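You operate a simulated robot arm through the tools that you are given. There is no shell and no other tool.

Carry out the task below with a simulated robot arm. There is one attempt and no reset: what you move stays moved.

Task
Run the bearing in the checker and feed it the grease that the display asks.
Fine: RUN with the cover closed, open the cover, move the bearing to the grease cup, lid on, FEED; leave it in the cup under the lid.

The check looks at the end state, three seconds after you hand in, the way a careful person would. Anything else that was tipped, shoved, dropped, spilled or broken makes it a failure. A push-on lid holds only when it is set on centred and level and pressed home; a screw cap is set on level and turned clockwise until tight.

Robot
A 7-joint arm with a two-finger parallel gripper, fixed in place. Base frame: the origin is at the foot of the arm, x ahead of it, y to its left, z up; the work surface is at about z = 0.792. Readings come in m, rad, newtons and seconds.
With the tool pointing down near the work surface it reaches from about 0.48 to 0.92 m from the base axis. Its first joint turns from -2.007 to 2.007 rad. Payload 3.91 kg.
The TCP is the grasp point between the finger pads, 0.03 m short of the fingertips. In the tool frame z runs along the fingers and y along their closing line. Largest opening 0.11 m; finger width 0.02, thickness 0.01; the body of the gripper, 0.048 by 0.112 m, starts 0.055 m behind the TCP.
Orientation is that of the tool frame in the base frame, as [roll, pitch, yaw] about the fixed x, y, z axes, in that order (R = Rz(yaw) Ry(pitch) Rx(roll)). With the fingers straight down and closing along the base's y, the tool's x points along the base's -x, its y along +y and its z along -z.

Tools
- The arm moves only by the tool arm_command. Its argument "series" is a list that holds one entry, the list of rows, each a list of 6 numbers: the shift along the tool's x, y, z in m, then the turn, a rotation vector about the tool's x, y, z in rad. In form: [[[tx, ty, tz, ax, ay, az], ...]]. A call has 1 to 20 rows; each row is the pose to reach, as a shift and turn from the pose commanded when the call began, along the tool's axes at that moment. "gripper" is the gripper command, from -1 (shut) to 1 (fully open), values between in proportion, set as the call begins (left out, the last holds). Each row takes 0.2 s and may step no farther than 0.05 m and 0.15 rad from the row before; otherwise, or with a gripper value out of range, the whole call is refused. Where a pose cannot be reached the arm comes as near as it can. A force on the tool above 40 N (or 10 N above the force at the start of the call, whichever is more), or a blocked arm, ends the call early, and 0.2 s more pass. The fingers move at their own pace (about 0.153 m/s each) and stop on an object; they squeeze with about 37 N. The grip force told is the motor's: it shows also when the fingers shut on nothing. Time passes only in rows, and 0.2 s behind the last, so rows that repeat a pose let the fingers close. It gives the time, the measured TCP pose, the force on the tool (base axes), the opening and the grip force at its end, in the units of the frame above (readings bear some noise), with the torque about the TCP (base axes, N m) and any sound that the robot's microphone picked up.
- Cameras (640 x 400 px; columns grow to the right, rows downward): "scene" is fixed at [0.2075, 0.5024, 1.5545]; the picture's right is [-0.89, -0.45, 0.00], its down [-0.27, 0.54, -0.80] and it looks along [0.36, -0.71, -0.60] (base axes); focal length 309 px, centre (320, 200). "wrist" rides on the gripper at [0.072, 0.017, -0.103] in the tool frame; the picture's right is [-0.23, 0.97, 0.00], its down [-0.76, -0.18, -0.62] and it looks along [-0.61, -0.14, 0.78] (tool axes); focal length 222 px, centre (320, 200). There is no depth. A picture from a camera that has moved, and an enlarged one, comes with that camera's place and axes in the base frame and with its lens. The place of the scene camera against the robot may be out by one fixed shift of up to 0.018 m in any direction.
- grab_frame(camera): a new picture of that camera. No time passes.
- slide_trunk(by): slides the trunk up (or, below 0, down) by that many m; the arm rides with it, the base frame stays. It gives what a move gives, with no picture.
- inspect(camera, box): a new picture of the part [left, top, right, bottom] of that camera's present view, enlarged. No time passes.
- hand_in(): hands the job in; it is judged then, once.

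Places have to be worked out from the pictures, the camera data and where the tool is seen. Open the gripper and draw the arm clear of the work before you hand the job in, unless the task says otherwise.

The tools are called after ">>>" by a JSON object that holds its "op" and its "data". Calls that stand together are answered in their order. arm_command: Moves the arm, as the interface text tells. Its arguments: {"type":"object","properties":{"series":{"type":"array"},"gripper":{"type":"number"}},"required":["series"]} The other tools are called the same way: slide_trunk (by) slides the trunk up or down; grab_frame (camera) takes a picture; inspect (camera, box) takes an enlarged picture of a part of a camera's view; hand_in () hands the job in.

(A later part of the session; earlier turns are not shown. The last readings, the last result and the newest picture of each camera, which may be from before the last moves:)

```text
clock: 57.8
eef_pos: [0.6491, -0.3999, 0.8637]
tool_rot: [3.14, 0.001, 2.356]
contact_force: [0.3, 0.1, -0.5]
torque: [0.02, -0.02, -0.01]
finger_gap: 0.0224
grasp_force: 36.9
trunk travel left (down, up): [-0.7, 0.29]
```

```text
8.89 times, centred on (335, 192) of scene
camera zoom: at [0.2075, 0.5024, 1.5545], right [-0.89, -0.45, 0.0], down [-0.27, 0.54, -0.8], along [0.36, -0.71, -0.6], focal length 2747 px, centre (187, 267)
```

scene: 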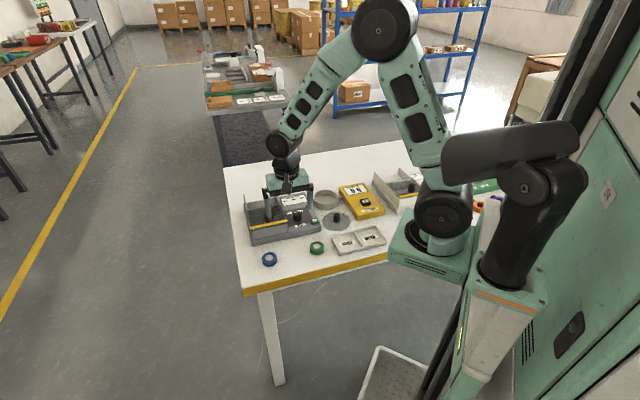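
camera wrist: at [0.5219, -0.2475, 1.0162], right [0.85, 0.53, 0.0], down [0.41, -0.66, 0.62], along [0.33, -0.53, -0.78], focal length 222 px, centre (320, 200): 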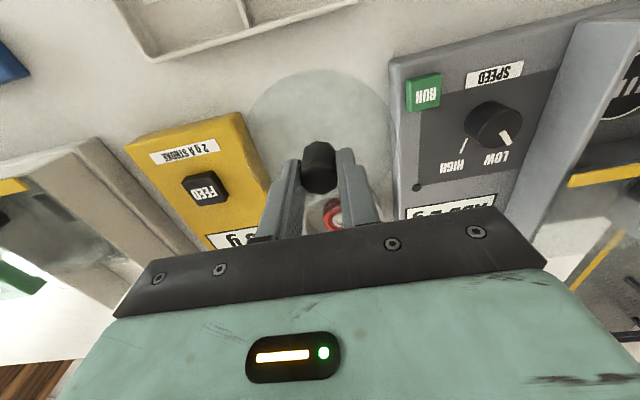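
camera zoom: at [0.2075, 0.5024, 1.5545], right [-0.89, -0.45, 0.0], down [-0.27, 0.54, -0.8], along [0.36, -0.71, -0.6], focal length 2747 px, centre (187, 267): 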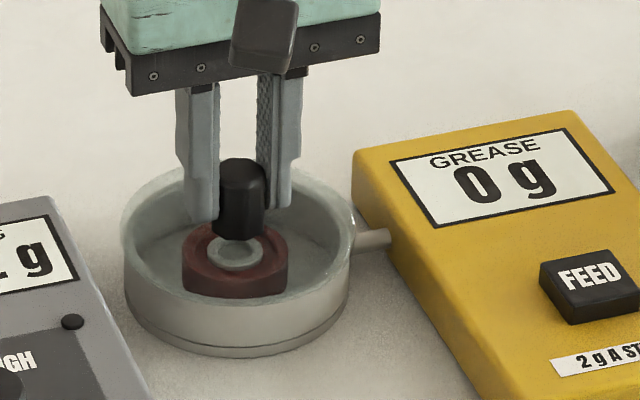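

The lid now looks centred, still just above the rim. I lower in 1.5 mm steps watching the force.

>>> {"op": "arm_command", "data": {"series": [[[0, 0, 0.0015, 0, 0, 0], [0, 0, 0.0025, 0, 0, 0]]]}}

>>> {"op": "arm_command", "data": {"series": [[[0, 0, 0.001, 0, 0, 0], [0, 0, 0.002, 0, 0, 0]]]}}

>>> {"op": "inspect", "data": {"camera": "scene", "box": [310, 170, 360, 215]}}

>>> {"op": "inspect", "data": {"camera": "wrist", "box": [230, 50, 410, 210]}}

```text
clock: 58.4
eef_pos: [0.6483, -0.3993, 0.864]
tool_rot: [3.139, 0.003, 2.357]
contact_force: [-3.1, 1.3, 24.9]
torque: [0.2, 0.85, 0.0]
finger_gap: 0.0222
grasp_force: 36.9
trunk travel left (down, up): [-0.7, 0.29]
```

```text
clock: 59.0
eef_pos: [0.6469, -0.3993, 0.8611]
tool_rot: [3.139, 0.006, 2.358]
contact_force: [-0.5, -1.3, 39.0]
torque: [-0.42, 0.41, 0.04]
finger_gap: 0.0225
grasp_force: 36.8
trunk travel left (down, up): [-0.7, 0.29]
```

```text
8.89 times, centred on (335, 192) of scene
camera zoom: at [0.2075, 0.5024, 1.5545], right [-0.89, -0.45, 0.0], down [-0.27, 0.54, -0.8], along [0.36, -0.71, -0.6], focal length 2747 px, centre (187, 267)
```

zoom: 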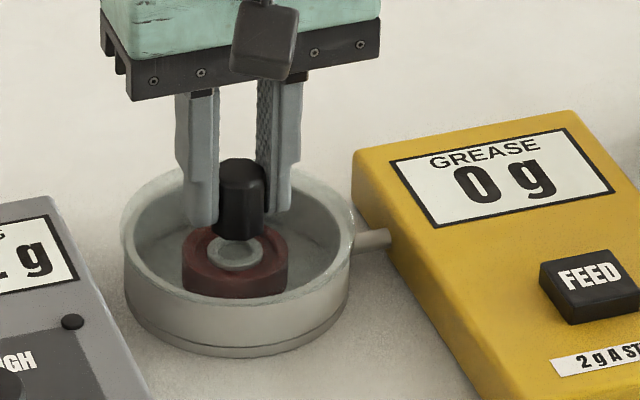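

```text
2.50 times, centred on (320, 130) of wrist
camera zoom: at [0.6094, -0.3367, 0.9643], right [0.85, 0.53, 0.0], down [0.41, -0.66, 0.63], along [0.33, -0.53, -0.78], focal length 555 px, centre (320, 375)
```

zoom: 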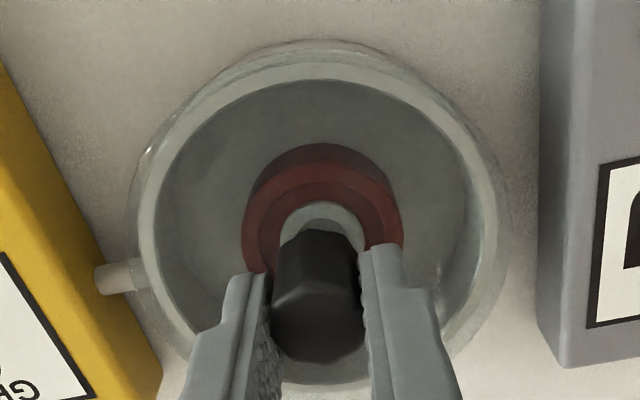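

The lid is on the rim with nearly 39 N on it, but no click yet and the fingers seem to slip along the knob. I release the knob and rise, then I'll press on top of the knob with shut fingers.

>>> {"op": "arm_command", "data": {"series": [[[0, 0, -0.001, 0, 0, 0], [0, 0, -0.003, 0, 0, 0], [0, 0, -0.006, 0, 0, 0]]], "gripper": 0.0}}

>>> {"op": "inspect", "data": {"camera": "scene", "box": [310, 170, 360, 215]}}

>>> {"op": "inspect", "data": {"camera": "wrist", "box": [230, 50, 410, 210]}}

```text
clock: 59.8
eef_pos: [0.6479, -0.3987, 0.8638]
tool_rot: [3.14, -0.002, 2.355]
contact_force: [0.1, -0.6, 0.7]
torque: [-0.02, 0.03, -0.01]
finger_gap: 0.055
grasp_force: 0.1
trunk travel left (down, up): [-0.7, 0.29]
heard: snap
```

```text
8.89 times, centred on (335, 192) of scene
camera zoom: at [0.2075, 0.5024, 1.5545], right [-0.89, -0.45, 0.0], down [-0.27, 0.54, -0.8], along [0.36, -0.71, -0.6], focal length 2747 px, centre (187, 267)
```

zoom: 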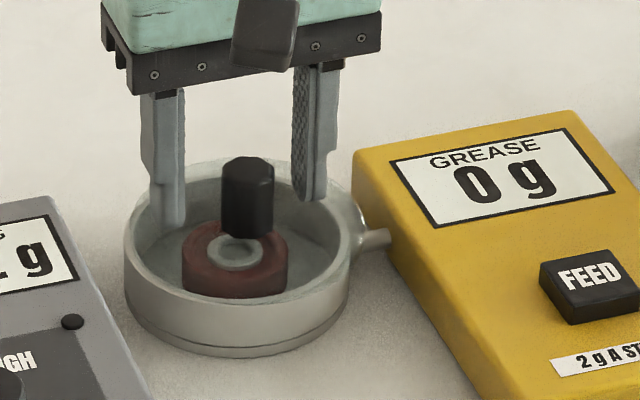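

```text
2.50 times, centred on (320, 130) of wrist
camera zoom: at [0.6093, -0.3369, 0.9678], right [0.85, 0.53, 0.0], down [0.41, -0.66, 0.62], along [0.33, -0.53, -0.78], focal length 555 px, centre (320, 375)
```

zoom: 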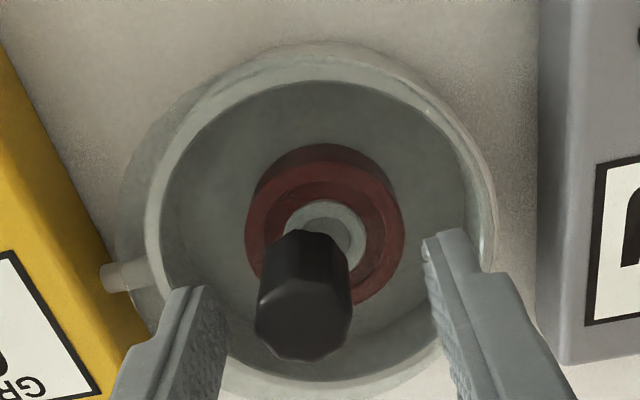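

A snap was heard, yet the knob appears shifted towards the feeder compared to before. I raise the gripper clear and look carefully at how the lid sits.

>>> {"op": "arm_command", "data": {"series": [[[0, 0, -0.02, 0, 0, 0], [0, 0, -0.05, 0, 0, 0], [0, 0, -0.09, 0, 0, 0], [0, 0, -0.12, 0, 0, 0], [0, 0, -0.12, 0, 0, 0]]]}}

>>> {"op": "inspect", "data": {"camera": "wrist", "box": [250, 40, 390, 150]}}

>>> {"op": "inspect", "data": {"camera": "scene", "box": [315, 178, 357, 212]}}

```text
clock: 61.0
eef_pos: [0.6466, -0.3991, 0.9831]
tool_rot: [-3.14, 0.0, 2.356]
contact_force: [0.9, 0.2, 0.1]
torque: [0.02, -0.03, 0.05]
finger_gap: 0.055
grasp_force: 0.0
trunk travel left (down, up): [-0.7, 0.29]
```

```text
3.64 times, centred on (320, 95) of wrist
camera zoom: at [0.6083, -0.3369, 1.0874], right [0.85, 0.53, 0.0], down [0.41, -0.66, 0.62], along [0.33, -0.53, -0.78], focal length 808 px, centre (320, 582)
```

zoom: 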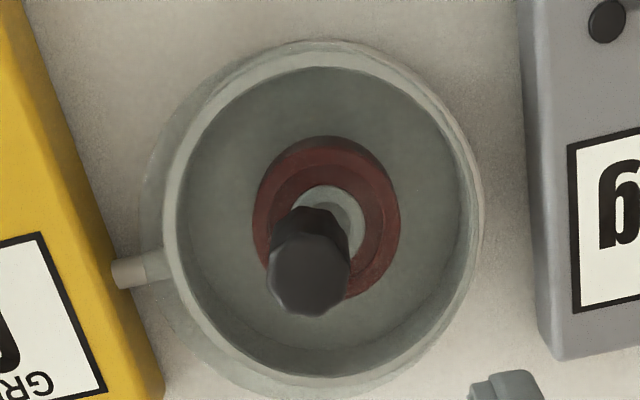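

```text
11.76 times, centred on (336, 195) of scene
camera zoom: at [0.2075, 0.5024, 1.5545], right [-0.89, -0.45, 0.0], down [-0.27, 0.54, -0.8], along [0.36, -0.71, -0.6], focal length 3636 px, centre (132, 259)
```

zoom: 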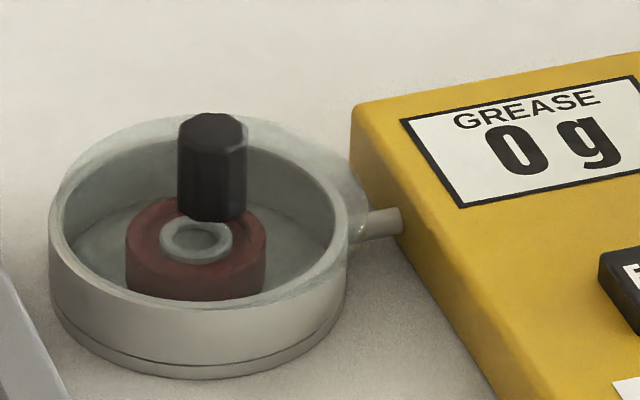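

The lid now sits about 4 mm off-centre towards the feeder, so I doubt that it is seated properly. I'll take tighter zooms from both cameras to judge its level.

>>> {"op": "inspect", "data": {"camera": "scene", "box": [317, 184, 337, 208]}}

>>> {"op": "inspect", "data": {"camera": "scene", "box": [334, 184, 354, 208]}}

>>> {"op": "inspect", "data": {"camera": "wrist", "box": [275, 45, 365, 105]}}

>>> {"op": "inspect", "data": {"camera": "wrist", "box": [275, 90, 365, 150]}}

```text
16.00 times, centred on (327, 196) of scene
camera zoom: at [0.2075, 0.5024, 1.5545], right [-0.89, -0.45, 0.0], down [-0.27, 0.54, -0.8], along [0.36, -0.71, -0.6], focal length 4945 px, centre (208, 264)
```

zoom: 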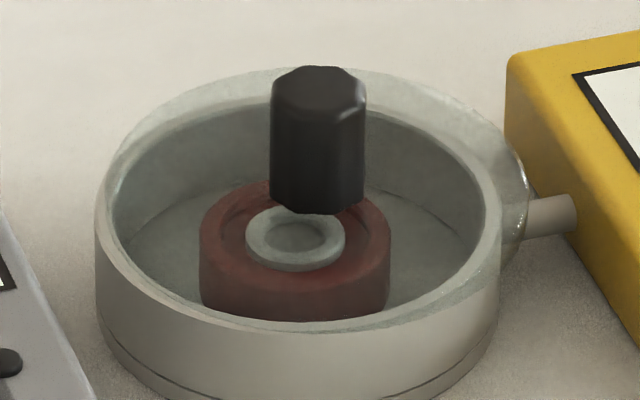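

```text
16.00 times, centred on (344, 196) of scene
camera zoom: at [0.2075, 0.5024, 1.5545], right [-0.89, -0.45, 0.0], down [-0.27, 0.54, -0.8], along [0.36, -0.71, -0.6], focal length 4945 px, centre (-64, 264)
```

zoom: 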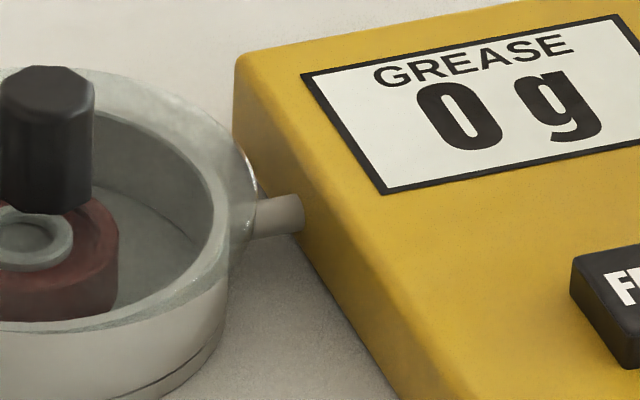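

```text
6.67 times, centred on (320, 75) of wrist
camera zoom: at [0.6083, -0.3369, 1.0874], right [0.85, 0.53, 0.0], down [0.41, -0.66, 0.62], along [0.33, -0.53, -0.78], focal length 1481 px, centre (320, 1033)
```

zoom: 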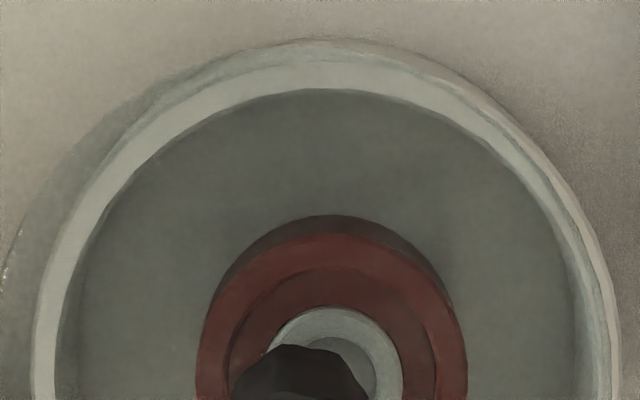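

```text
6.67 times, centred on (320, 120) of wrist
camera zoom: at [0.6083, -0.3369, 1.0874], right [0.85, 0.53, 0.0], down [0.41, -0.66, 0.62], along [0.33, -0.53, -0.78], focal length 1481 px, centre (320, 733)
```

zoom: 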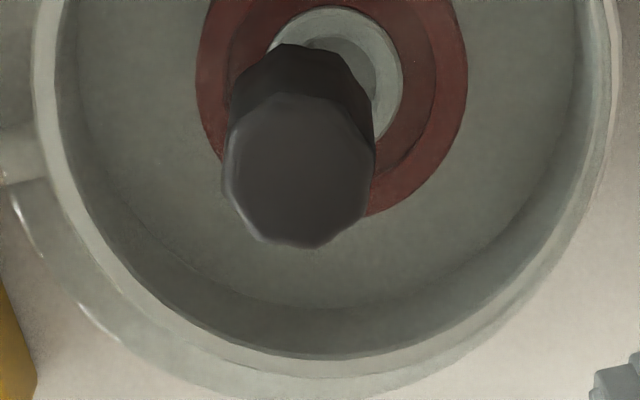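

The lid hooks over on the feeder side and is about 5 mm off-centre, so it is not seated. I'll go back to the knob, now near (0.646, -0.403, top 0.853), to grip and re-place it.

>>> {"op": "arm_command", "data": {"series": [[[-0.0026, -0.0034, 0.02, 0, 0, 0], [-0.0026, -0.0034, 0.05, 0, 0, 0], [-0.0026, -0.0034, 0.08, 0, 0, 0], [-0.0026, -0.0034, 0.105, 0, 0, 0], [-0.0026, -0.0034, 0.12, 0, 0, 0], [-0.0026, -0.0034, 0.12, 0, 0, 0]]]}}

>>> {"op": "inspect", "data": {"camera": "wrist", "box": [230, 50, 410, 210]}}

>>> {"op": "inspect", "data": {"camera": "scene", "box": [315, 175, 357, 210]}}

```text
clock: 62.4
eef_pos: [0.6465, -0.4037, 0.8644]
tool_rot: [3.14, 0.0, 2.355]
contact_force: [-0.4, 0.0, -0.4]
torque: [0.02, -0.01, -0.01]
finger_gap: 0.055
grasp_force: 0.0
trunk travel left (down, up): [-0.7, 0.29]
```

```text
2.50 times, centred on (320, 130) of wrist
camera zoom: at [0.6091, -0.3414, 0.9683], right [0.85, 0.53, 0.0], down [0.41, -0.66, 0.62], along [0.33, -0.53, -0.78], focal length 555 px, centre (320, 375)
```

zoom: 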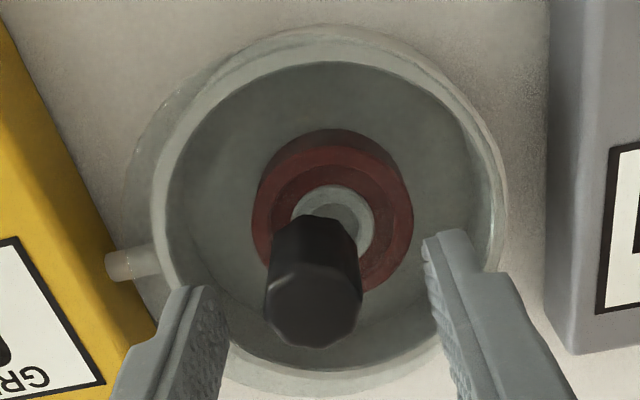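

```text
11.43 times, centred on (336, 192) of scene
camera zoom: at [0.2075, 0.5024, 1.5545], right [-0.89, -0.45, 0.0], down [-0.27, 0.54, -0.8], along [0.36, -0.71, -0.6], focal length 3532 px, centre (137, 286)
```

zoom: 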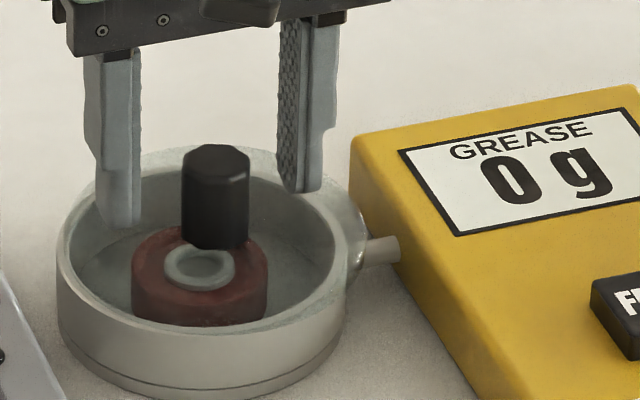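

The fingers straddle the knob, with the knob about 1.5 mm towards the feeder side. I go down 2 mm and shut the fingers on it.

>>> {"op": "arm_command", "data": {"series": [[[0, -0.001, 0.002, 0, 0, 0], [0, -0.001, 0.002, 0, 0, 0]]]}}

>>> {"op": "arm_command", "data": {"series": [[[0, 0, 0, 0, 0, 0], [0, 0, 0, 0, 0, 0], [0, 0, 0, 0, 0, 0]]], "gripper": -1}}

>>> {"op": "arm_command", "data": {"series": [[[0, 0, -0.001, 0, 0, 0], [0, 0, -0.002, 0, 0, 0]]]}}

>>> {"op": "inspect", "data": {"camera": "wrist", "box": [230, 50, 410, 210]}}

>>> {"op": "inspect", "data": {"camera": "scene", "box": [315, 175, 357, 210]}}

```text
clock: 63.0
eef_pos: [0.6478, -0.4041, 0.8635]
tool_rot: [3.139, -0.001, 2.357]
contact_force: [-1.3, 0.0, -1.0]
torque: [-0.02, 0.03, 0.06]
finger_gap: 0.0551
grasp_force: 0.1
trunk travel left (down, up): [-0.7, 0.29]
```

```text
clock: 63.8
eef_pos: [0.6464, -0.4039, 0.8639]
tool_rot: [3.141, -0.001, 2.356]
contact_force: [0.8, -0.7, 0.7]
torque: [-0.01, 0.01, -0.03]
finger_gap: 0.0223
grasp_force: 36.7
trunk travel left (down, up): [-0.7, 0.29]
heard: snap
```

```text
clock: 64.4
eef_pos: [0.6461, -0.4044, 0.8644]
tool_rot: [3.141, 0.001, 2.358]
contact_force: [0.0, 0.2, -0.2]
torque: [0.02, 0.0, -0.02]
finger_gap: 0.0221
grasp_force: 37.6
trunk travel left (down, up): [-0.7, 0.29]
```

```text
2.50 times, centred on (320, 130) of wrist
camera zoom: at [0.6089, -0.3423, 0.9685], right [0.85, 0.53, 0.0], down [0.41, -0.66, 0.62], along [0.33, -0.53, -0.78], focal length 555 px, centre (320, 375)
```

zoom: 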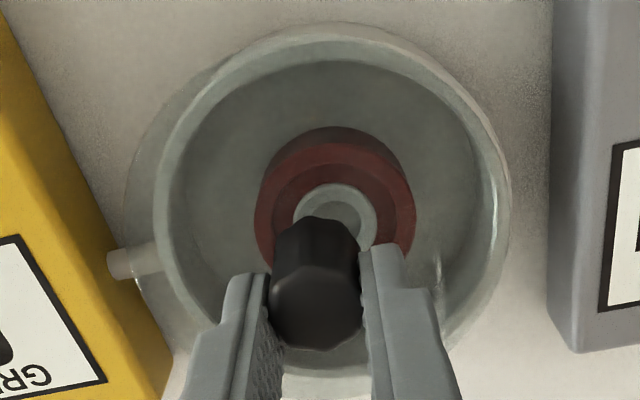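

```text
11.43 times, centred on (336, 192) of scene
camera zoom: at [0.2075, 0.5024, 1.5545], right [-0.89, -0.45, 0.0], down [-0.27, 0.54, -0.8], along [0.36, -0.71, -0.6], focal length 3532 px, centre (137, 286)
```

zoom: 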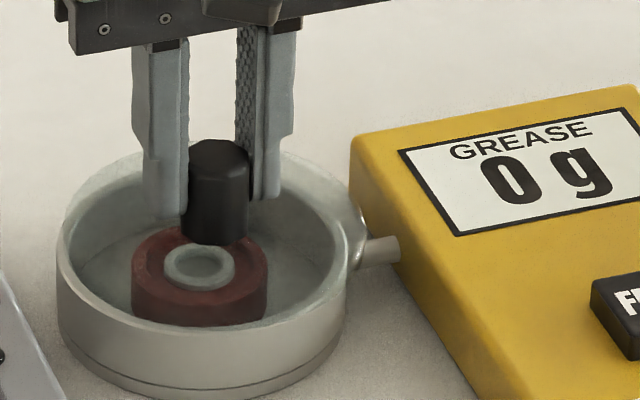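

Gripping straightened the lid (another snap) and it is free, not latched. I lift it about 1.2 cm and measure again how lid and cup line up.

>>> {"op": "arm_command", "data": {"series": [[[0, 0, -0.003, 0, 0, 0], [0, 0, -0.006, 0, 0, 0], [0, 0, -0.01, 0, 0, 0], [0, 0, -0.012, 0, 0, 0], [0, 0, -0.012, 0, 0, 0]]]}}

>>> {"op": "inspect", "data": {"camera": "wrist", "box": [230, 50, 410, 210]}}

>>> {"op": "inspect", "data": {"camera": "scene", "box": [315, 175, 357, 210]}}

```text
clock: 65.6
eef_pos: [0.6472, -0.4031, 0.8757]
tool_rot: [3.141, 0.001, 2.354]
contact_force: [0.5, 0.0, -1.2]
torque: [-0.01, 0.03, -0.01]
finger_gap: 0.0226
grasp_force: 37.3
trunk travel left (down, up): [-0.7, 0.29]
```

```text
2.50 times, centred on (320, 130) of wrist
camera zoom: at [0.6093, -0.3412, 0.9806], right [0.85, 0.53, 0.0], down [0.41, -0.66, 0.62], along [0.33, -0.53, -0.78], focal length 555 px, centre (320, 375)
```

zoom: 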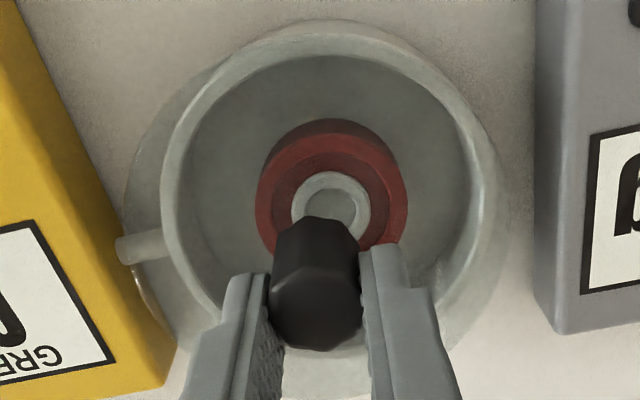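

```text
11.43 times, centred on (336, 192) of scene
camera zoom: at [0.2075, 0.5024, 1.5545], right [-0.89, -0.45, 0.0], down [-0.27, 0.54, -0.8], along [0.36, -0.71, -0.6], focal length 3532 px, centre (137, 286)
```

zoom: 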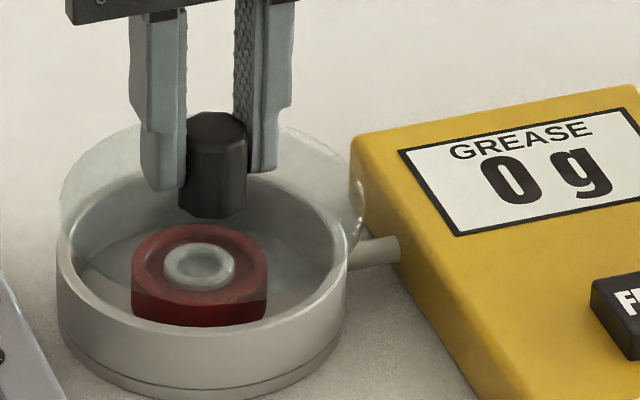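

I zoom on the lid's edges in the wrist view to measure its offset from the cup.

>>> {"op": "inspect", "data": {"camera": "wrist", "box": [255, 50, 325, 110]}}

>>> {"op": "inspect", "data": {"camera": "wrist", "box": [320, 50, 390, 110]}}

>>> {"op": "inspect", "data": {"camera": "wrist", "box": [255, 105, 325, 195]}}

>>> {"op": "inspect", "data": {"camera": "wrist", "box": [330, 105, 400, 195]}}

```text
6.67 times, centred on (290, 80) of wrist
camera zoom: at [0.6093, -0.3412, 0.9806], right [0.85, 0.53, 0.0], down [0.41, -0.66, 0.62], along [0.33, -0.53, -0.78], focal length 1481 px, centre (520, 1000)
```

zoom: 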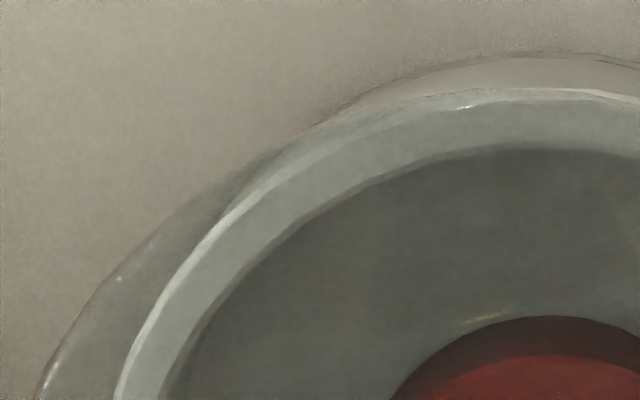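

```text
6.67 times, centred on (355, 80) of wrist
camera zoom: at [0.6093, -0.3412, 0.9806], right [0.85, 0.53, 0.0], down [0.41, -0.66, 0.62], along [0.33, -0.53, -0.78], focal length 1481 px, centre (87, 1000)
```

zoom: 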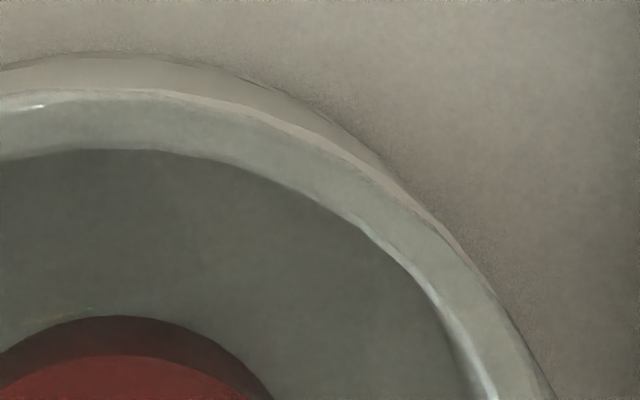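

```text
4.44 times, centred on (290, 150) of wrist
camera zoom: at [0.6093, -0.3412, 0.9806], right [0.85, 0.53, 0.0], down [0.41, -0.66, 0.62], along [0.33, -0.53, -0.78], focal length 987 px, centre (453, 422)
```

zoom: 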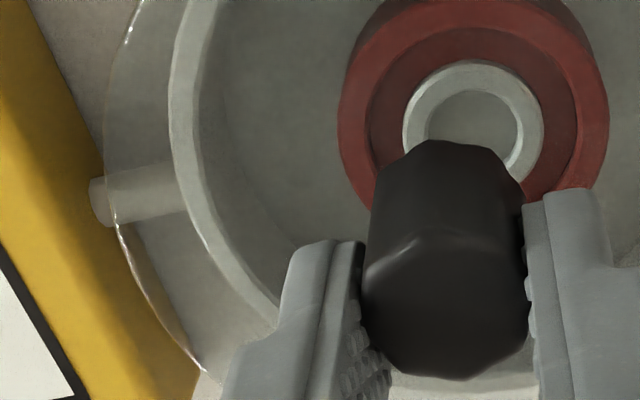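

```text
4.44 times, centred on (365, 150) of wrist
camera zoom: at [0.6093, -0.3412, 0.9806], right [0.85, 0.53, 0.0], down [0.41, -0.66, 0.62], along [0.33, -0.53, -0.78], focal length 987 px, centre (120, 422)
```

zoom: 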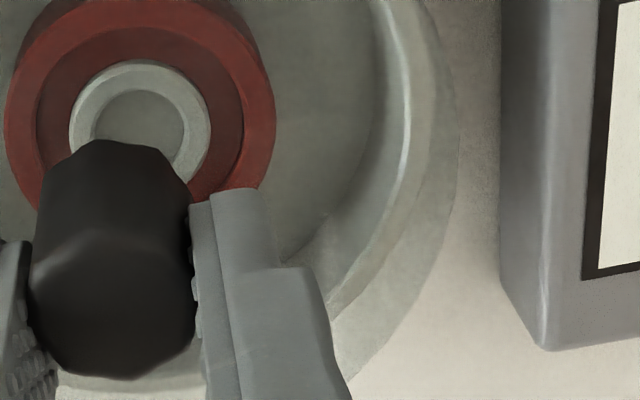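

Fitting circles to the edges puts the lid about 3.5 mm too far in tool -y relative to the cup, and fits well with the earlier side contact. I shift tool y by +3.5 mm and lower until the lid is roughly 3 mm above the rim for a finer comparison.

>>> {"op": "arm_command", "data": {"series": [[[0, 0.002, 0, 0, 0, 0], [0, 0.0036, 0.003, 0, 0, 0], [0, 0.0036, 0.006, 0, 0, 0], [0, 0.0036, 0.0085, 0, 0, 0], [0, 0.0036, 0.0085, 0, 0, 0]]]}}

>>> {"op": "inspect", "data": {"camera": "wrist", "box": [255, 50, 325, 110]}}

>>> {"op": "inspect", "data": {"camera": "wrist", "box": [320, 50, 390, 110]}}

>>> {"op": "inspect", "data": {"camera": "wrist", "box": [255, 105, 325, 195]}}

>>> {"op": "inspect", "data": {"camera": "wrist", "box": [330, 105, 400, 195]}}

>>> {"op": "inspect", "data": {"camera": "scene", "box": [315, 175, 357, 210]}}

```text
clock: 66.8
eef_pos: [0.6502, -0.4031, 0.8697]
tool_rot: [3.139, -0.001, 2.357]
contact_force: [-0.1, 0.4, -0.3]
torque: [0.02, -0.05, -0.02]
finger_gap: 0.0223
grasp_force: 36.7
trunk travel left (down, up): [-0.7, 0.29]
```

```text
6.67 times, centred on (290, 80) of wrist
camera zoom: at [0.6115, -0.3392, 0.9721], right [0.85, 0.53, 0.0], down [0.41, -0.66, 0.62], along [0.33, -0.53, -0.78], focal length 1481 px, centre (520, 1000)
```

zoom: 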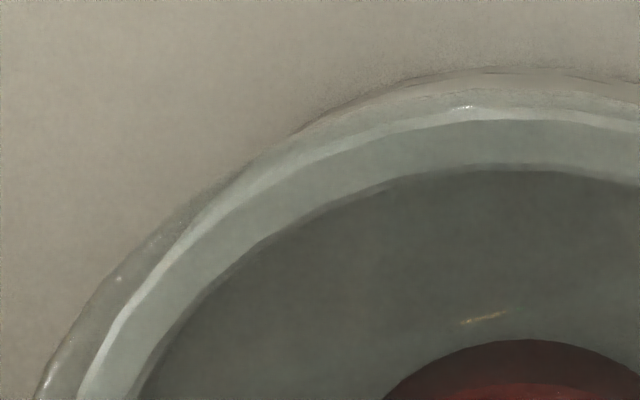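

```text
6.67 times, centred on (355, 80) of wrist
camera zoom: at [0.6115, -0.3392, 0.9721], right [0.85, 0.53, 0.0], down [0.41, -0.66, 0.62], along [0.33, -0.53, -0.78], focal length 1481 px, centre (87, 1000)
```

zoom: 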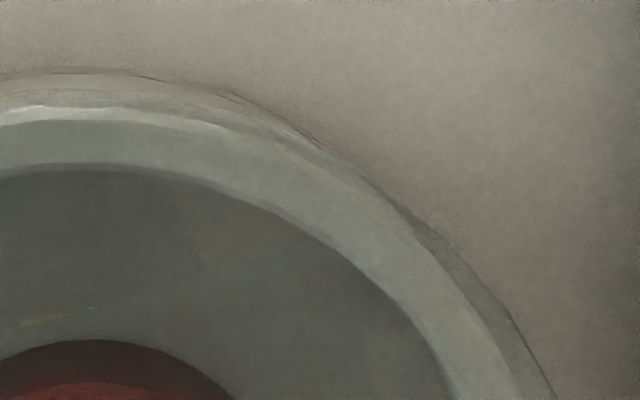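

```text
4.44 times, centred on (290, 150) of wrist
camera zoom: at [0.6115, -0.3392, 0.9721], right [0.85, 0.53, 0.0], down [0.41, -0.66, 0.62], along [0.33, -0.53, -0.78], focal length 987 px, centre (453, 422)
```

zoom: 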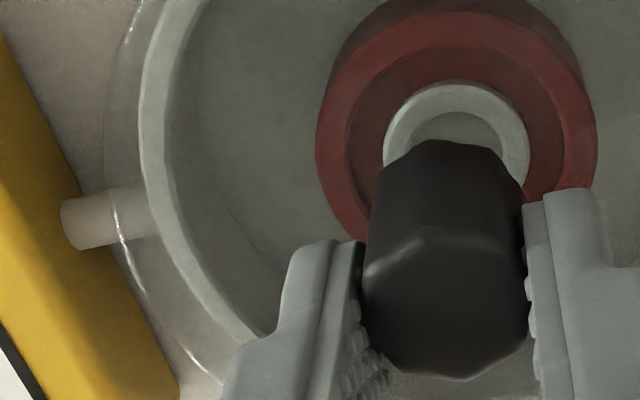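

```text
4.44 times, centred on (365, 150) of wrist
camera zoom: at [0.6115, -0.3392, 0.9721], right [0.85, 0.53, 0.0], down [0.41, -0.66, 0.62], along [0.33, -0.53, -0.78], focal length 987 px, centre (120, 422)
```

zoom: 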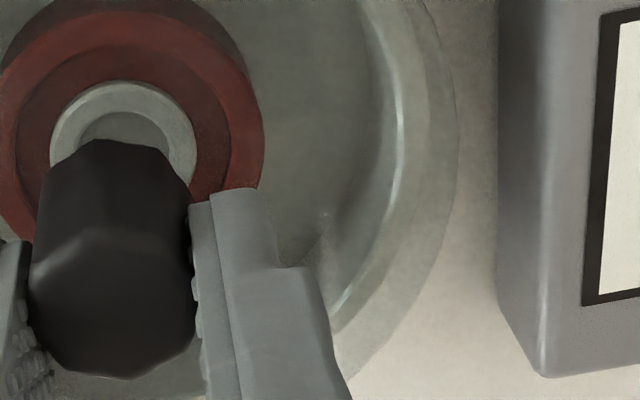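

```text
11.43 times, centred on (336, 192) of scene
camera zoom: at [0.2075, 0.5024, 1.5545], right [-0.89, -0.45, 0.0], down [-0.27, 0.54, -0.8], along [0.36, -0.71, -0.6], focal length 3532 px, centre (137, 286)
```

zoom: 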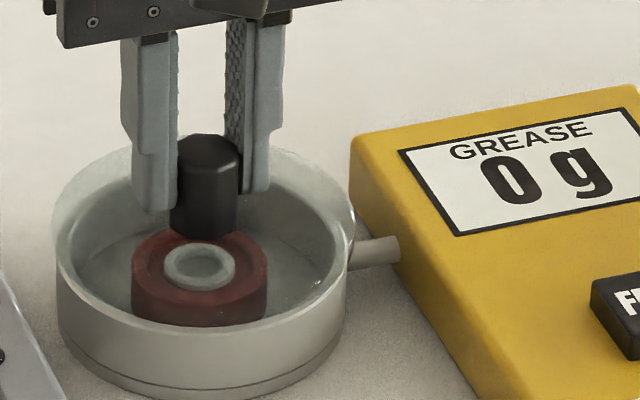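

Lid and cup are now within about 1 mm in both views, the lid needing another 0.8 mm towards tool +y. I apply that and lower in small steps with force readings.

>>> {"op": "arm_command", "data": {"series": [[[0.0003, 0.0008, 0, 0, 0, 0], [0.0003, 0.0008, 0.0015, 0, 0, 0], [0.0003, 0.0008, 0.003, 0, 0, 0]]]}}

>>> {"op": "arm_command", "data": {"series": [[[0, 0, 0.001, 0, 0, 0], [0, 0, 0.002, 0, 0, 0]]]}}

>>> {"op": "inspect", "data": {"camera": "scene", "box": [315, 175, 357, 210]}}

```text
clock: 67.6
eef_pos: [0.6499, -0.4019, 0.8665]
tool_rot: [3.141, 0.001, 2.356]
contact_force: [0.3, -0.4, -0.4]
torque: [0.0, 0.0, -0.01]
finger_gap: 0.0222
grasp_force: 37.2
trunk travel left (down, up): [-0.7, 0.29]
```

```text
clock: 68.2
eef_pos: [0.6498, -0.4014, 0.8641]
tool_rot: [3.14, -0.001, 2.357]
contact_force: [0.6, -0.5, 0.1]
torque: [-0.01, -0.04, -0.01]
finger_gap: 0.0223
grasp_force: 37.4
trunk travel left (down, up): [-0.7, 0.29]
```

```text
11.43 times, centred on (336, 192) of scene
camera zoom: at [0.2075, 0.5024, 1.5545], right [-0.89, -0.45, 0.0], down [-0.27, 0.54, -0.8], along [0.36, -0.71, -0.6], focal length 3532 px, centre (137, 286)
```

zoom: 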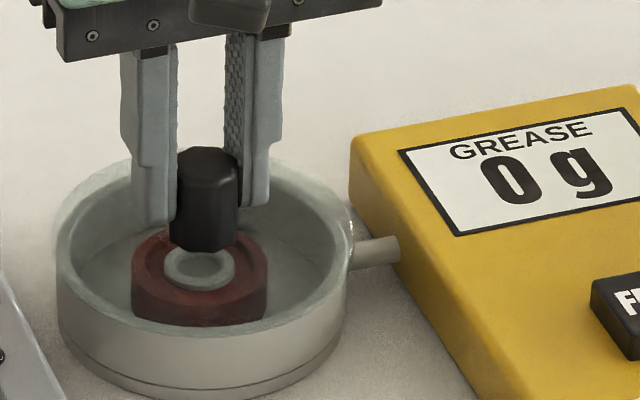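

Still no contact at TCP 0.864 and the lid looks level and centred. I continue with 1.5 mm steps.

>>> {"op": "arm_command", "data": {"series": [[[0, 0, 0.0008, 0, 0, 0], [0, 0, 0.0015, 0, 0, 0]]]}}

```text
clock: 68.8
eef_pos: [0.6506, -0.4013, 0.8629]
tool_rot: [3.14, 0.003, 2.358]
contact_force: [-1.6, 3.7, 16.4]
torque: [0.12, 0.63, -0.04]
finger_gap: 0.0219
grasp_force: 36.7
trunk travel left (down, up): [-0.7, 0.29]
```

It touched with 16 N, and the torque puts the contact about 38 mm to the -x side, so the lid is slightly too far towards +x there. I back off 2 mm, shift about 1.2 mm that way (tool x +1.1, y -0.4) and try again.

>>> {"op": "arm_command", "data": {"series": [[[0, 0, -0.002, 0, 0, 0], [0.0011, -0.0004, -0.002, 0, 0, 0], [0.0011, -0.0004, -0.002, 0, 0, 0]]]}}

>>> {"op": "arm_command", "data": {"series": [[[0, 0, 0.001, 0, 0, 0], [0, 0, 0.002, 0, 0, 0]]]}}

```text
clock: 69.6
eef_pos: [0.6488, -0.4025, 0.8626]
tool_rot: [3.141, 0.0, 2.357]
contact_force: [2.7, 0.0, 5.0]
torque: [-0.24, -0.05, 0.12]
finger_gap: 0.0224
grasp_force: 37.0
trunk travel left (down, up): [-0.7, 0.29]
```

```text
clock: 70.2
eef_pos: [0.6483, -0.4011, 0.8634]
tool_rot: [3.139, 0.003, 2.358]
contact_force: [1.4, -0.7, 22.6]
torque: [0.05, 0.62, -0.06]
finger_gap: 0.0224
grasp_force: 37.7
trunk travel left (down, up): [-0.7, 0.29]
```

Still contacting at the same height, with the contact closer to the centre now (27 mm). I look at the lid edges again before the next move.

>>> {"op": "inspect", "data": {"camera": "wrist", "box": [255, 50, 325, 110]}}

>>> {"op": "inspect", "data": {"camera": "wrist", "box": [320, 50, 390, 110]}}

>>> {"op": "inspect", "data": {"camera": "wrist", "box": [255, 105, 325, 195]}}

>>> {"op": "inspect", "data": {"camera": "wrist", "box": [330, 105, 400, 195]}}

>>> {"op": "inspect", "data": {"camera": "scene", "box": [315, 180, 355, 210]}}

```text
6.67 times, centred on (290, 80) of wrist
camera zoom: at [0.6102, -0.3386, 0.9667], right [0.85, 0.53, 0.0], down [0.41, -0.66, 0.63], along [0.33, -0.53, -0.78], focal length 1481 px, centre (520, 1000)
```

zoom: 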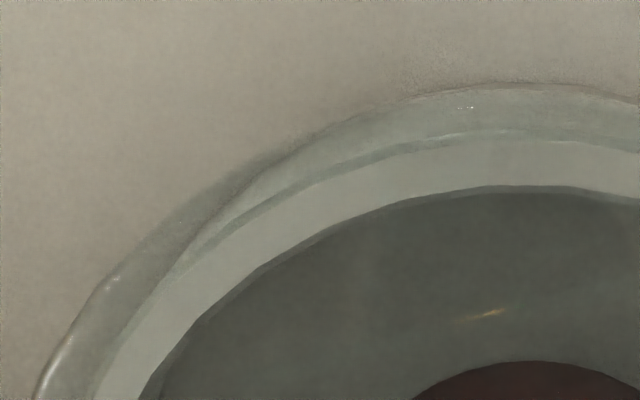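

```text
6.67 times, centred on (355, 80) of wrist
camera zoom: at [0.6102, -0.3386, 0.9667], right [0.85, 0.53, 0.0], down [0.41, -0.66, 0.63], along [0.33, -0.53, -0.78], focal length 1481 px, centre (87, 1000)
```

zoom: 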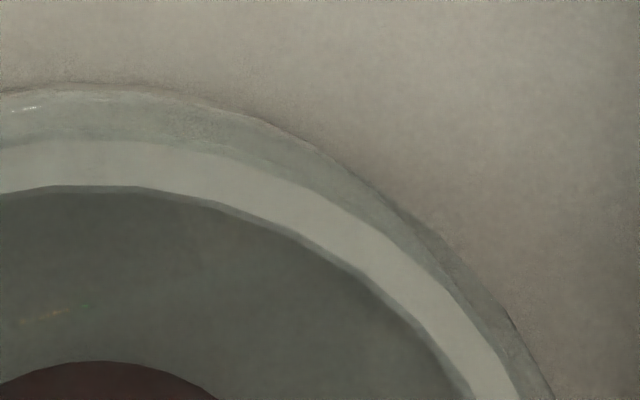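

```text
4.44 times, centred on (290, 150) of wrist
camera zoom: at [0.6102, -0.3386, 0.9667], right [0.85, 0.53, 0.0], down [0.41, -0.66, 0.63], along [0.33, -0.53, -0.78], focal length 987 px, centre (453, 422)
```

zoom: 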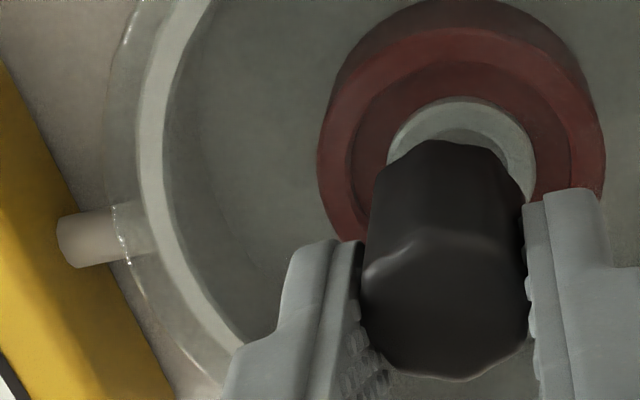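

```text
4.44 times, centred on (365, 150) of wrist
camera zoom: at [0.6102, -0.3386, 0.9667], right [0.85, 0.53, 0.0], down [0.41, -0.66, 0.63], along [0.33, -0.53, -0.78], focal length 987 px, centre (120, 422)
```

zoom: 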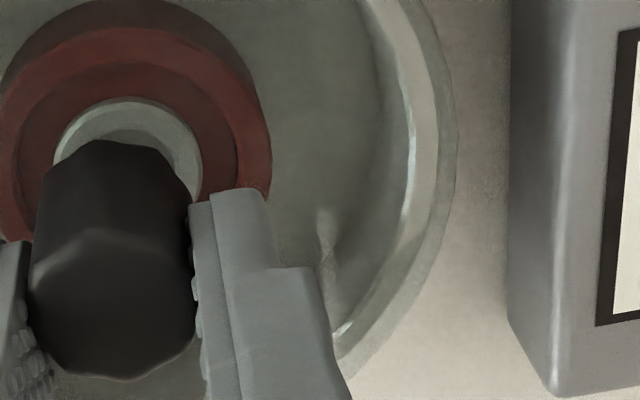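

```text
13.33 times, centred on (335, 195) of scene
camera zoom: at [0.2075, 0.5024, 1.5545], right [-0.89, -0.45, 0.0], down [-0.27, 0.54, -0.8], along [0.36, -0.71, -0.6], focal length 4121 px, centre (120, 267)
```

zoom: 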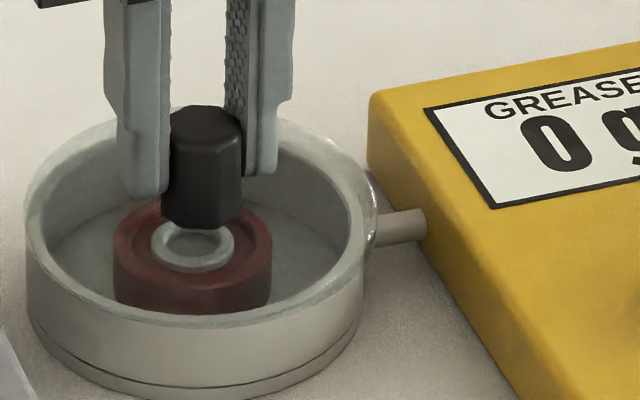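

The readings suggest the lid simply touches one side of the rim first, while the pictures say it is roughly 1 mm too far in tool +x and -y. I lift 3 mm, correct by that amount, and examine the edges at higher zoom.

>>> {"op": "arm_command", "data": {"series": [[[0, 0, -0.003, 0, 0, 0], [-0.001, 0.0008, -0.004, 0, 0, 0], [-0.001, 0.0008, -0.004, 0, 0, 0]]]}}

>>> {"op": "inspect", "data": {"camera": "wrist", "box": [262, 110, 292, 140]}}

>>> {"op": "inspect", "data": {"camera": "wrist", "box": [375, 110, 405, 140]}}

>>> {"op": "inspect", "data": {"camera": "wrist", "box": [305, 55, 335, 85]}}

>>> {"op": "inspect", "data": {"camera": "wrist", "box": [300, 180, 340, 215]}}

```text
clock: 71.0
eef_pos: [0.65, -0.3995, 0.8654]
tool_rot: [3.141, -0.001, 2.357]
contact_force: [-0.1, -0.1, -0.1]
torque: [0.01, 0.01, -0.01]
finger_gap: 0.0222
grasp_force: 37.1
trunk travel left (down, up): [-0.7, 0.29]
```

```text
13.33 times, centred on (277, 125) of wrist
camera zoom: at [0.6116, -0.338, 0.9689], right [0.85, 0.53, 0.0], down [0.41, -0.66, 0.62], along [0.33, -0.53, -0.78], focal length 2962 px, centre (893, 1200)
```

zoom: 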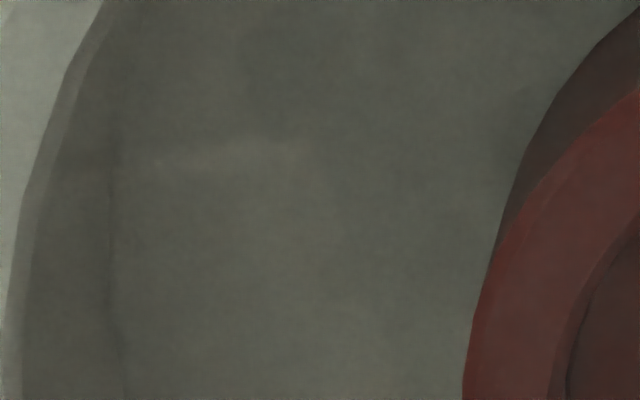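

```text
13.33 times, centred on (390, 125) of wrist
camera zoom: at [0.6116, -0.338, 0.9689], right [0.85, 0.53, 0.0], down [0.41, -0.66, 0.62], along [0.33, -0.53, -0.78], focal length 2962 px, centre (-613, 1200)
```

zoom: 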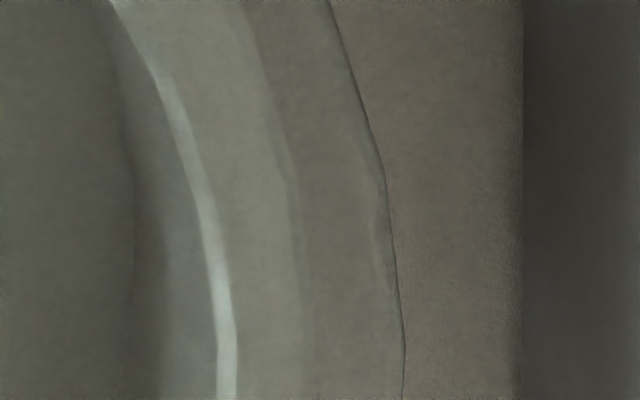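

```text
13.33 times, centred on (320, 70) of wrist
camera zoom: at [0.6116, -0.338, 0.9689], right [0.85, 0.53, 0.0], down [0.41, -0.66, 0.62], along [0.33, -0.53, -0.78], focal length 2962 px, centre (320, 1933)
```

zoom: 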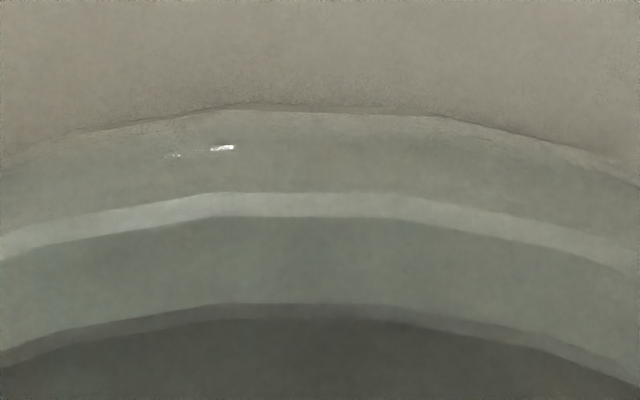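

```text
11.43 times, centred on (320, 198) of wrist
camera zoom: at [0.6116, -0.338, 0.9689], right [0.85, 0.53, 0.0], down [0.41, -0.66, 0.62], along [0.33, -0.53, -0.78], focal length 2538 px, centre (320, 229)
```

zoom: 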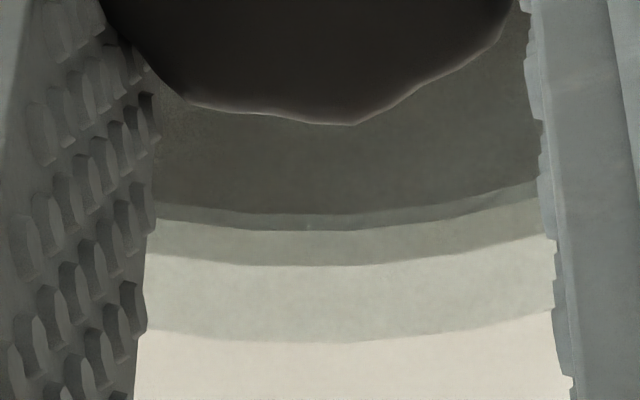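

At high zoom the edges are much clearer. I take the matching view of the left side so that I can compare left and right.

>>> {"op": "inspect", "data": {"camera": "wrist", "box": [235, 110, 265, 140]}}

>>> {"op": "inspect", "data": {"camera": "scene", "box": [312, 185, 332, 205]}}

>>> {"op": "inspect", "data": {"camera": "scene", "box": [332, 185, 352, 205]}}

```text
13.33 times, centred on (250, 125) of wrist
camera zoom: at [0.6116, -0.338, 0.9689], right [0.85, 0.53, 0.0], down [0.41, -0.66, 0.62], along [0.33, -0.53, -0.78], focal length 2962 px, centre (1253, 1200)
```

zoom: 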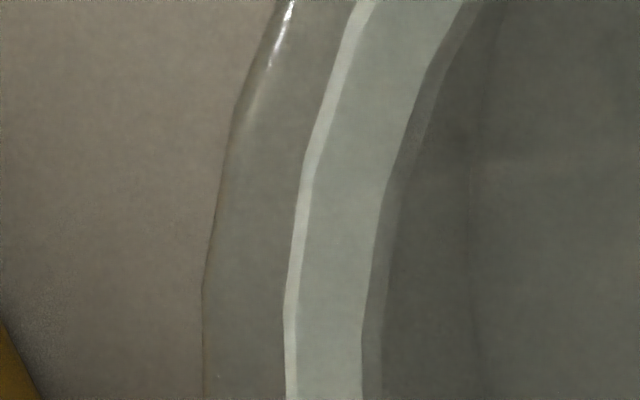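

```text
16.00 times, centred on (322, 195) of scene
camera zoom: at [0.2075, 0.5024, 1.5545], right [-0.89, -0.45, 0.0], down [-0.27, 0.54, -0.8], along [0.36, -0.71, -0.6], focal length 4945 px, centre (288, 280)
```

zoom: 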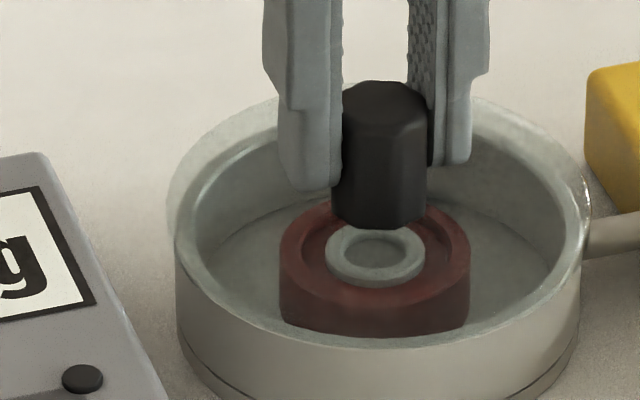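

```text
16.00 times, centred on (342, 195) of scene
camera zoom: at [0.2075, 0.5024, 1.5545], right [-0.89, -0.45, 0.0], down [-0.27, 0.54, -0.8], along [0.36, -0.71, -0.6], focal length 4945 px, centre (-32, 280)
```

zoom: 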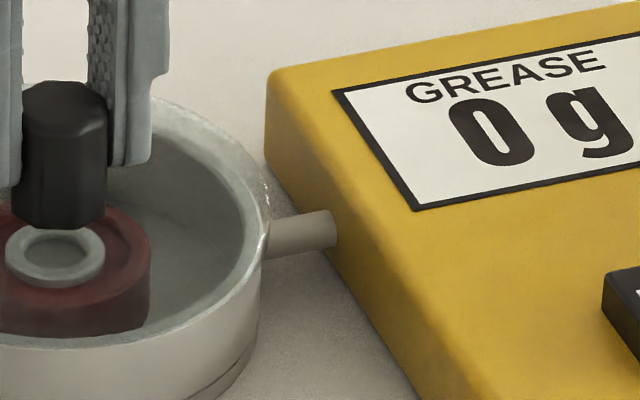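

Left/right alignment is now within 0.4 mm, and along tool x the lid still seems about 1 mm too far. I move tool x by -1 mm and lower again until light contact.

>>> {"op": "arm_command", "data": {"series": [[[-0.001, -0.0002, 0, 0, 0, 0], [-0.001, -0.0002, 0.001, 0, 0, 0], [-0.001, -0.0002, 0.0025, 0, 0, 0]]]}}

>>> {"op": "arm_command", "data": {"series": [[[0, 0, 0.0005, 0, 0, 0], [0, 0, 0.001, 0, 0, 0]]]}}

```text
clock: 71.8
eef_pos: [0.6504, -0.4008, 0.8636]
tool_rot: [3.141, 0.0, 2.356]
contact_force: [0.6, -0.8, 0.3]
torque: [0.0, -0.01, 0.01]
finger_gap: 0.0222
grasp_force: 37.4
trunk travel left (down, up): [-0.7, 0.29]
```

```text
clock: 72.4
eef_pos: [0.6507, -0.4021, 0.8647]
tool_rot: [3.14, 0.001, 2.357]
contact_force: [-2.4, 2.8, 17.7]
torque: [-0.01, 0.57, -0.01]
finger_gap: 0.0221
grasp_force: 36.8
trunk travel left (down, up): [-0.7, 0.29]
```

Contact again comes at the same height regardless of the small shifts, so the lid is just resting flat on the rim; the earlier sideways jump was probably a fingertip dragging on the lid when I opened under load. I unload to a few newtons before releasing.

>>> {"op": "arm_command", "data": {"series": [[[0, 0, -0.0005, 0, 0, 0], [0, 0, -0.0008, 0, 0, 0]]]}}

>>> {"op": "inspect", "data": {"camera": "wrist", "box": [235, 110, 265, 140]}}

>>> {"op": "inspect", "data": {"camera": "wrist", "box": [375, 110, 405, 140]}}

>>> {"op": "inspect", "data": {"camera": "wrist", "box": [305, 55, 335, 85]}}

>>> {"op": "inspect", "data": {"camera": "wrist", "box": [300, 180, 340, 215]}}

```text
clock: 73.0
eef_pos: [0.6509, -0.4024, 0.864]
tool_rot: [3.141, 0.001, 2.357]
contact_force: [3.4, 2.7, 9.8]
torque: [-0.27, 0.12, -0.01]
finger_gap: 0.0225
grasp_force: 36.6
trunk travel left (down, up): [-0.7, 0.29]
```

```text
13.33 times, centred on (250, 125) of wrist
camera zoom: at [0.6124, -0.3394, 0.9668], right [0.85, 0.53, 0.0], down [0.41, -0.66, 0.62], along [0.33, -0.53, -0.78], focal length 2962 px, centre (1253, 1200)
```

zoom: 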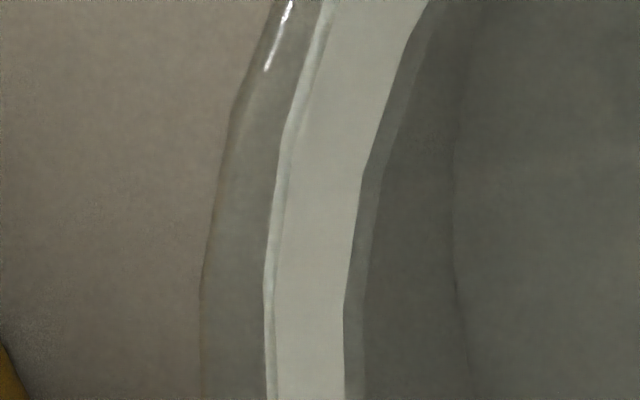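

```text
13.33 times, centred on (390, 125) of wrist
camera zoom: at [0.6124, -0.3394, 0.9668], right [0.85, 0.53, 0.0], down [0.41, -0.66, 0.62], along [0.33, -0.53, -0.78], focal length 2962 px, centre (-613, 1200)
```

zoom: 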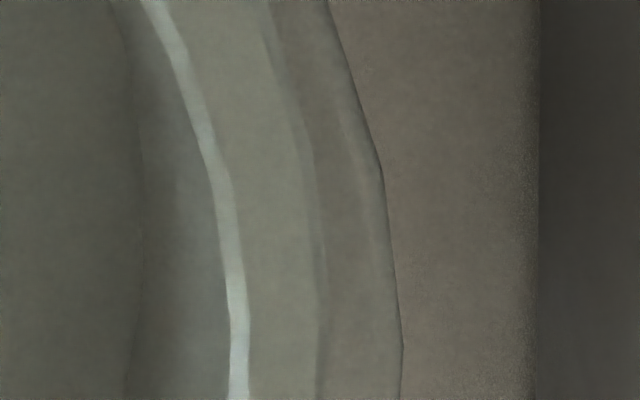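

```text
13.33 times, centred on (320, 70) of wrist
camera zoom: at [0.6124, -0.3394, 0.9668], right [0.85, 0.53, 0.0], down [0.41, -0.66, 0.62], along [0.33, -0.53, -0.78], focal length 2962 px, centre (320, 1933)
```

zoom: 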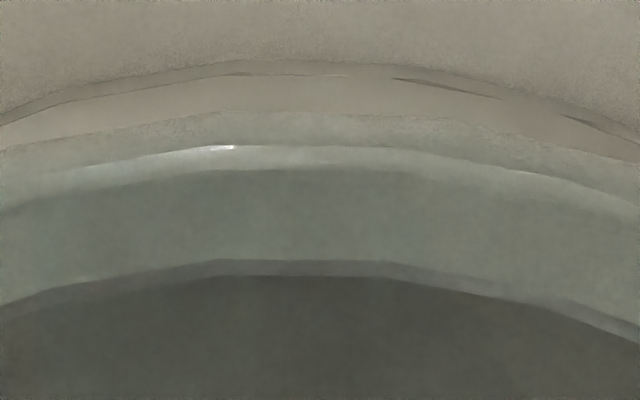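

```text
11.43 times, centred on (320, 198) of wrist
camera zoom: at [0.6124, -0.3394, 0.9668], right [0.85, 0.53, 0.0], down [0.41, -0.66, 0.62], along [0.33, -0.53, -0.78], focal length 2538 px, centre (320, 229)
```

zoom: 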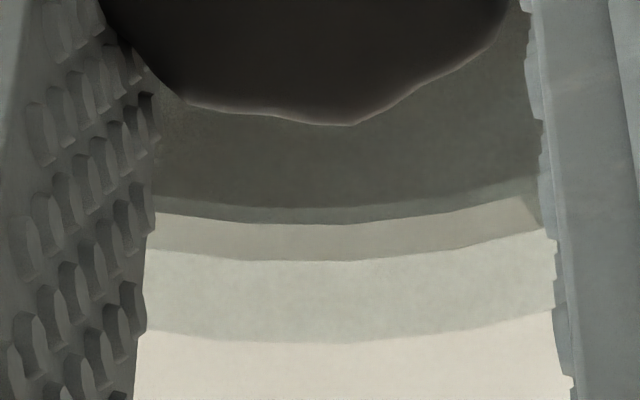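

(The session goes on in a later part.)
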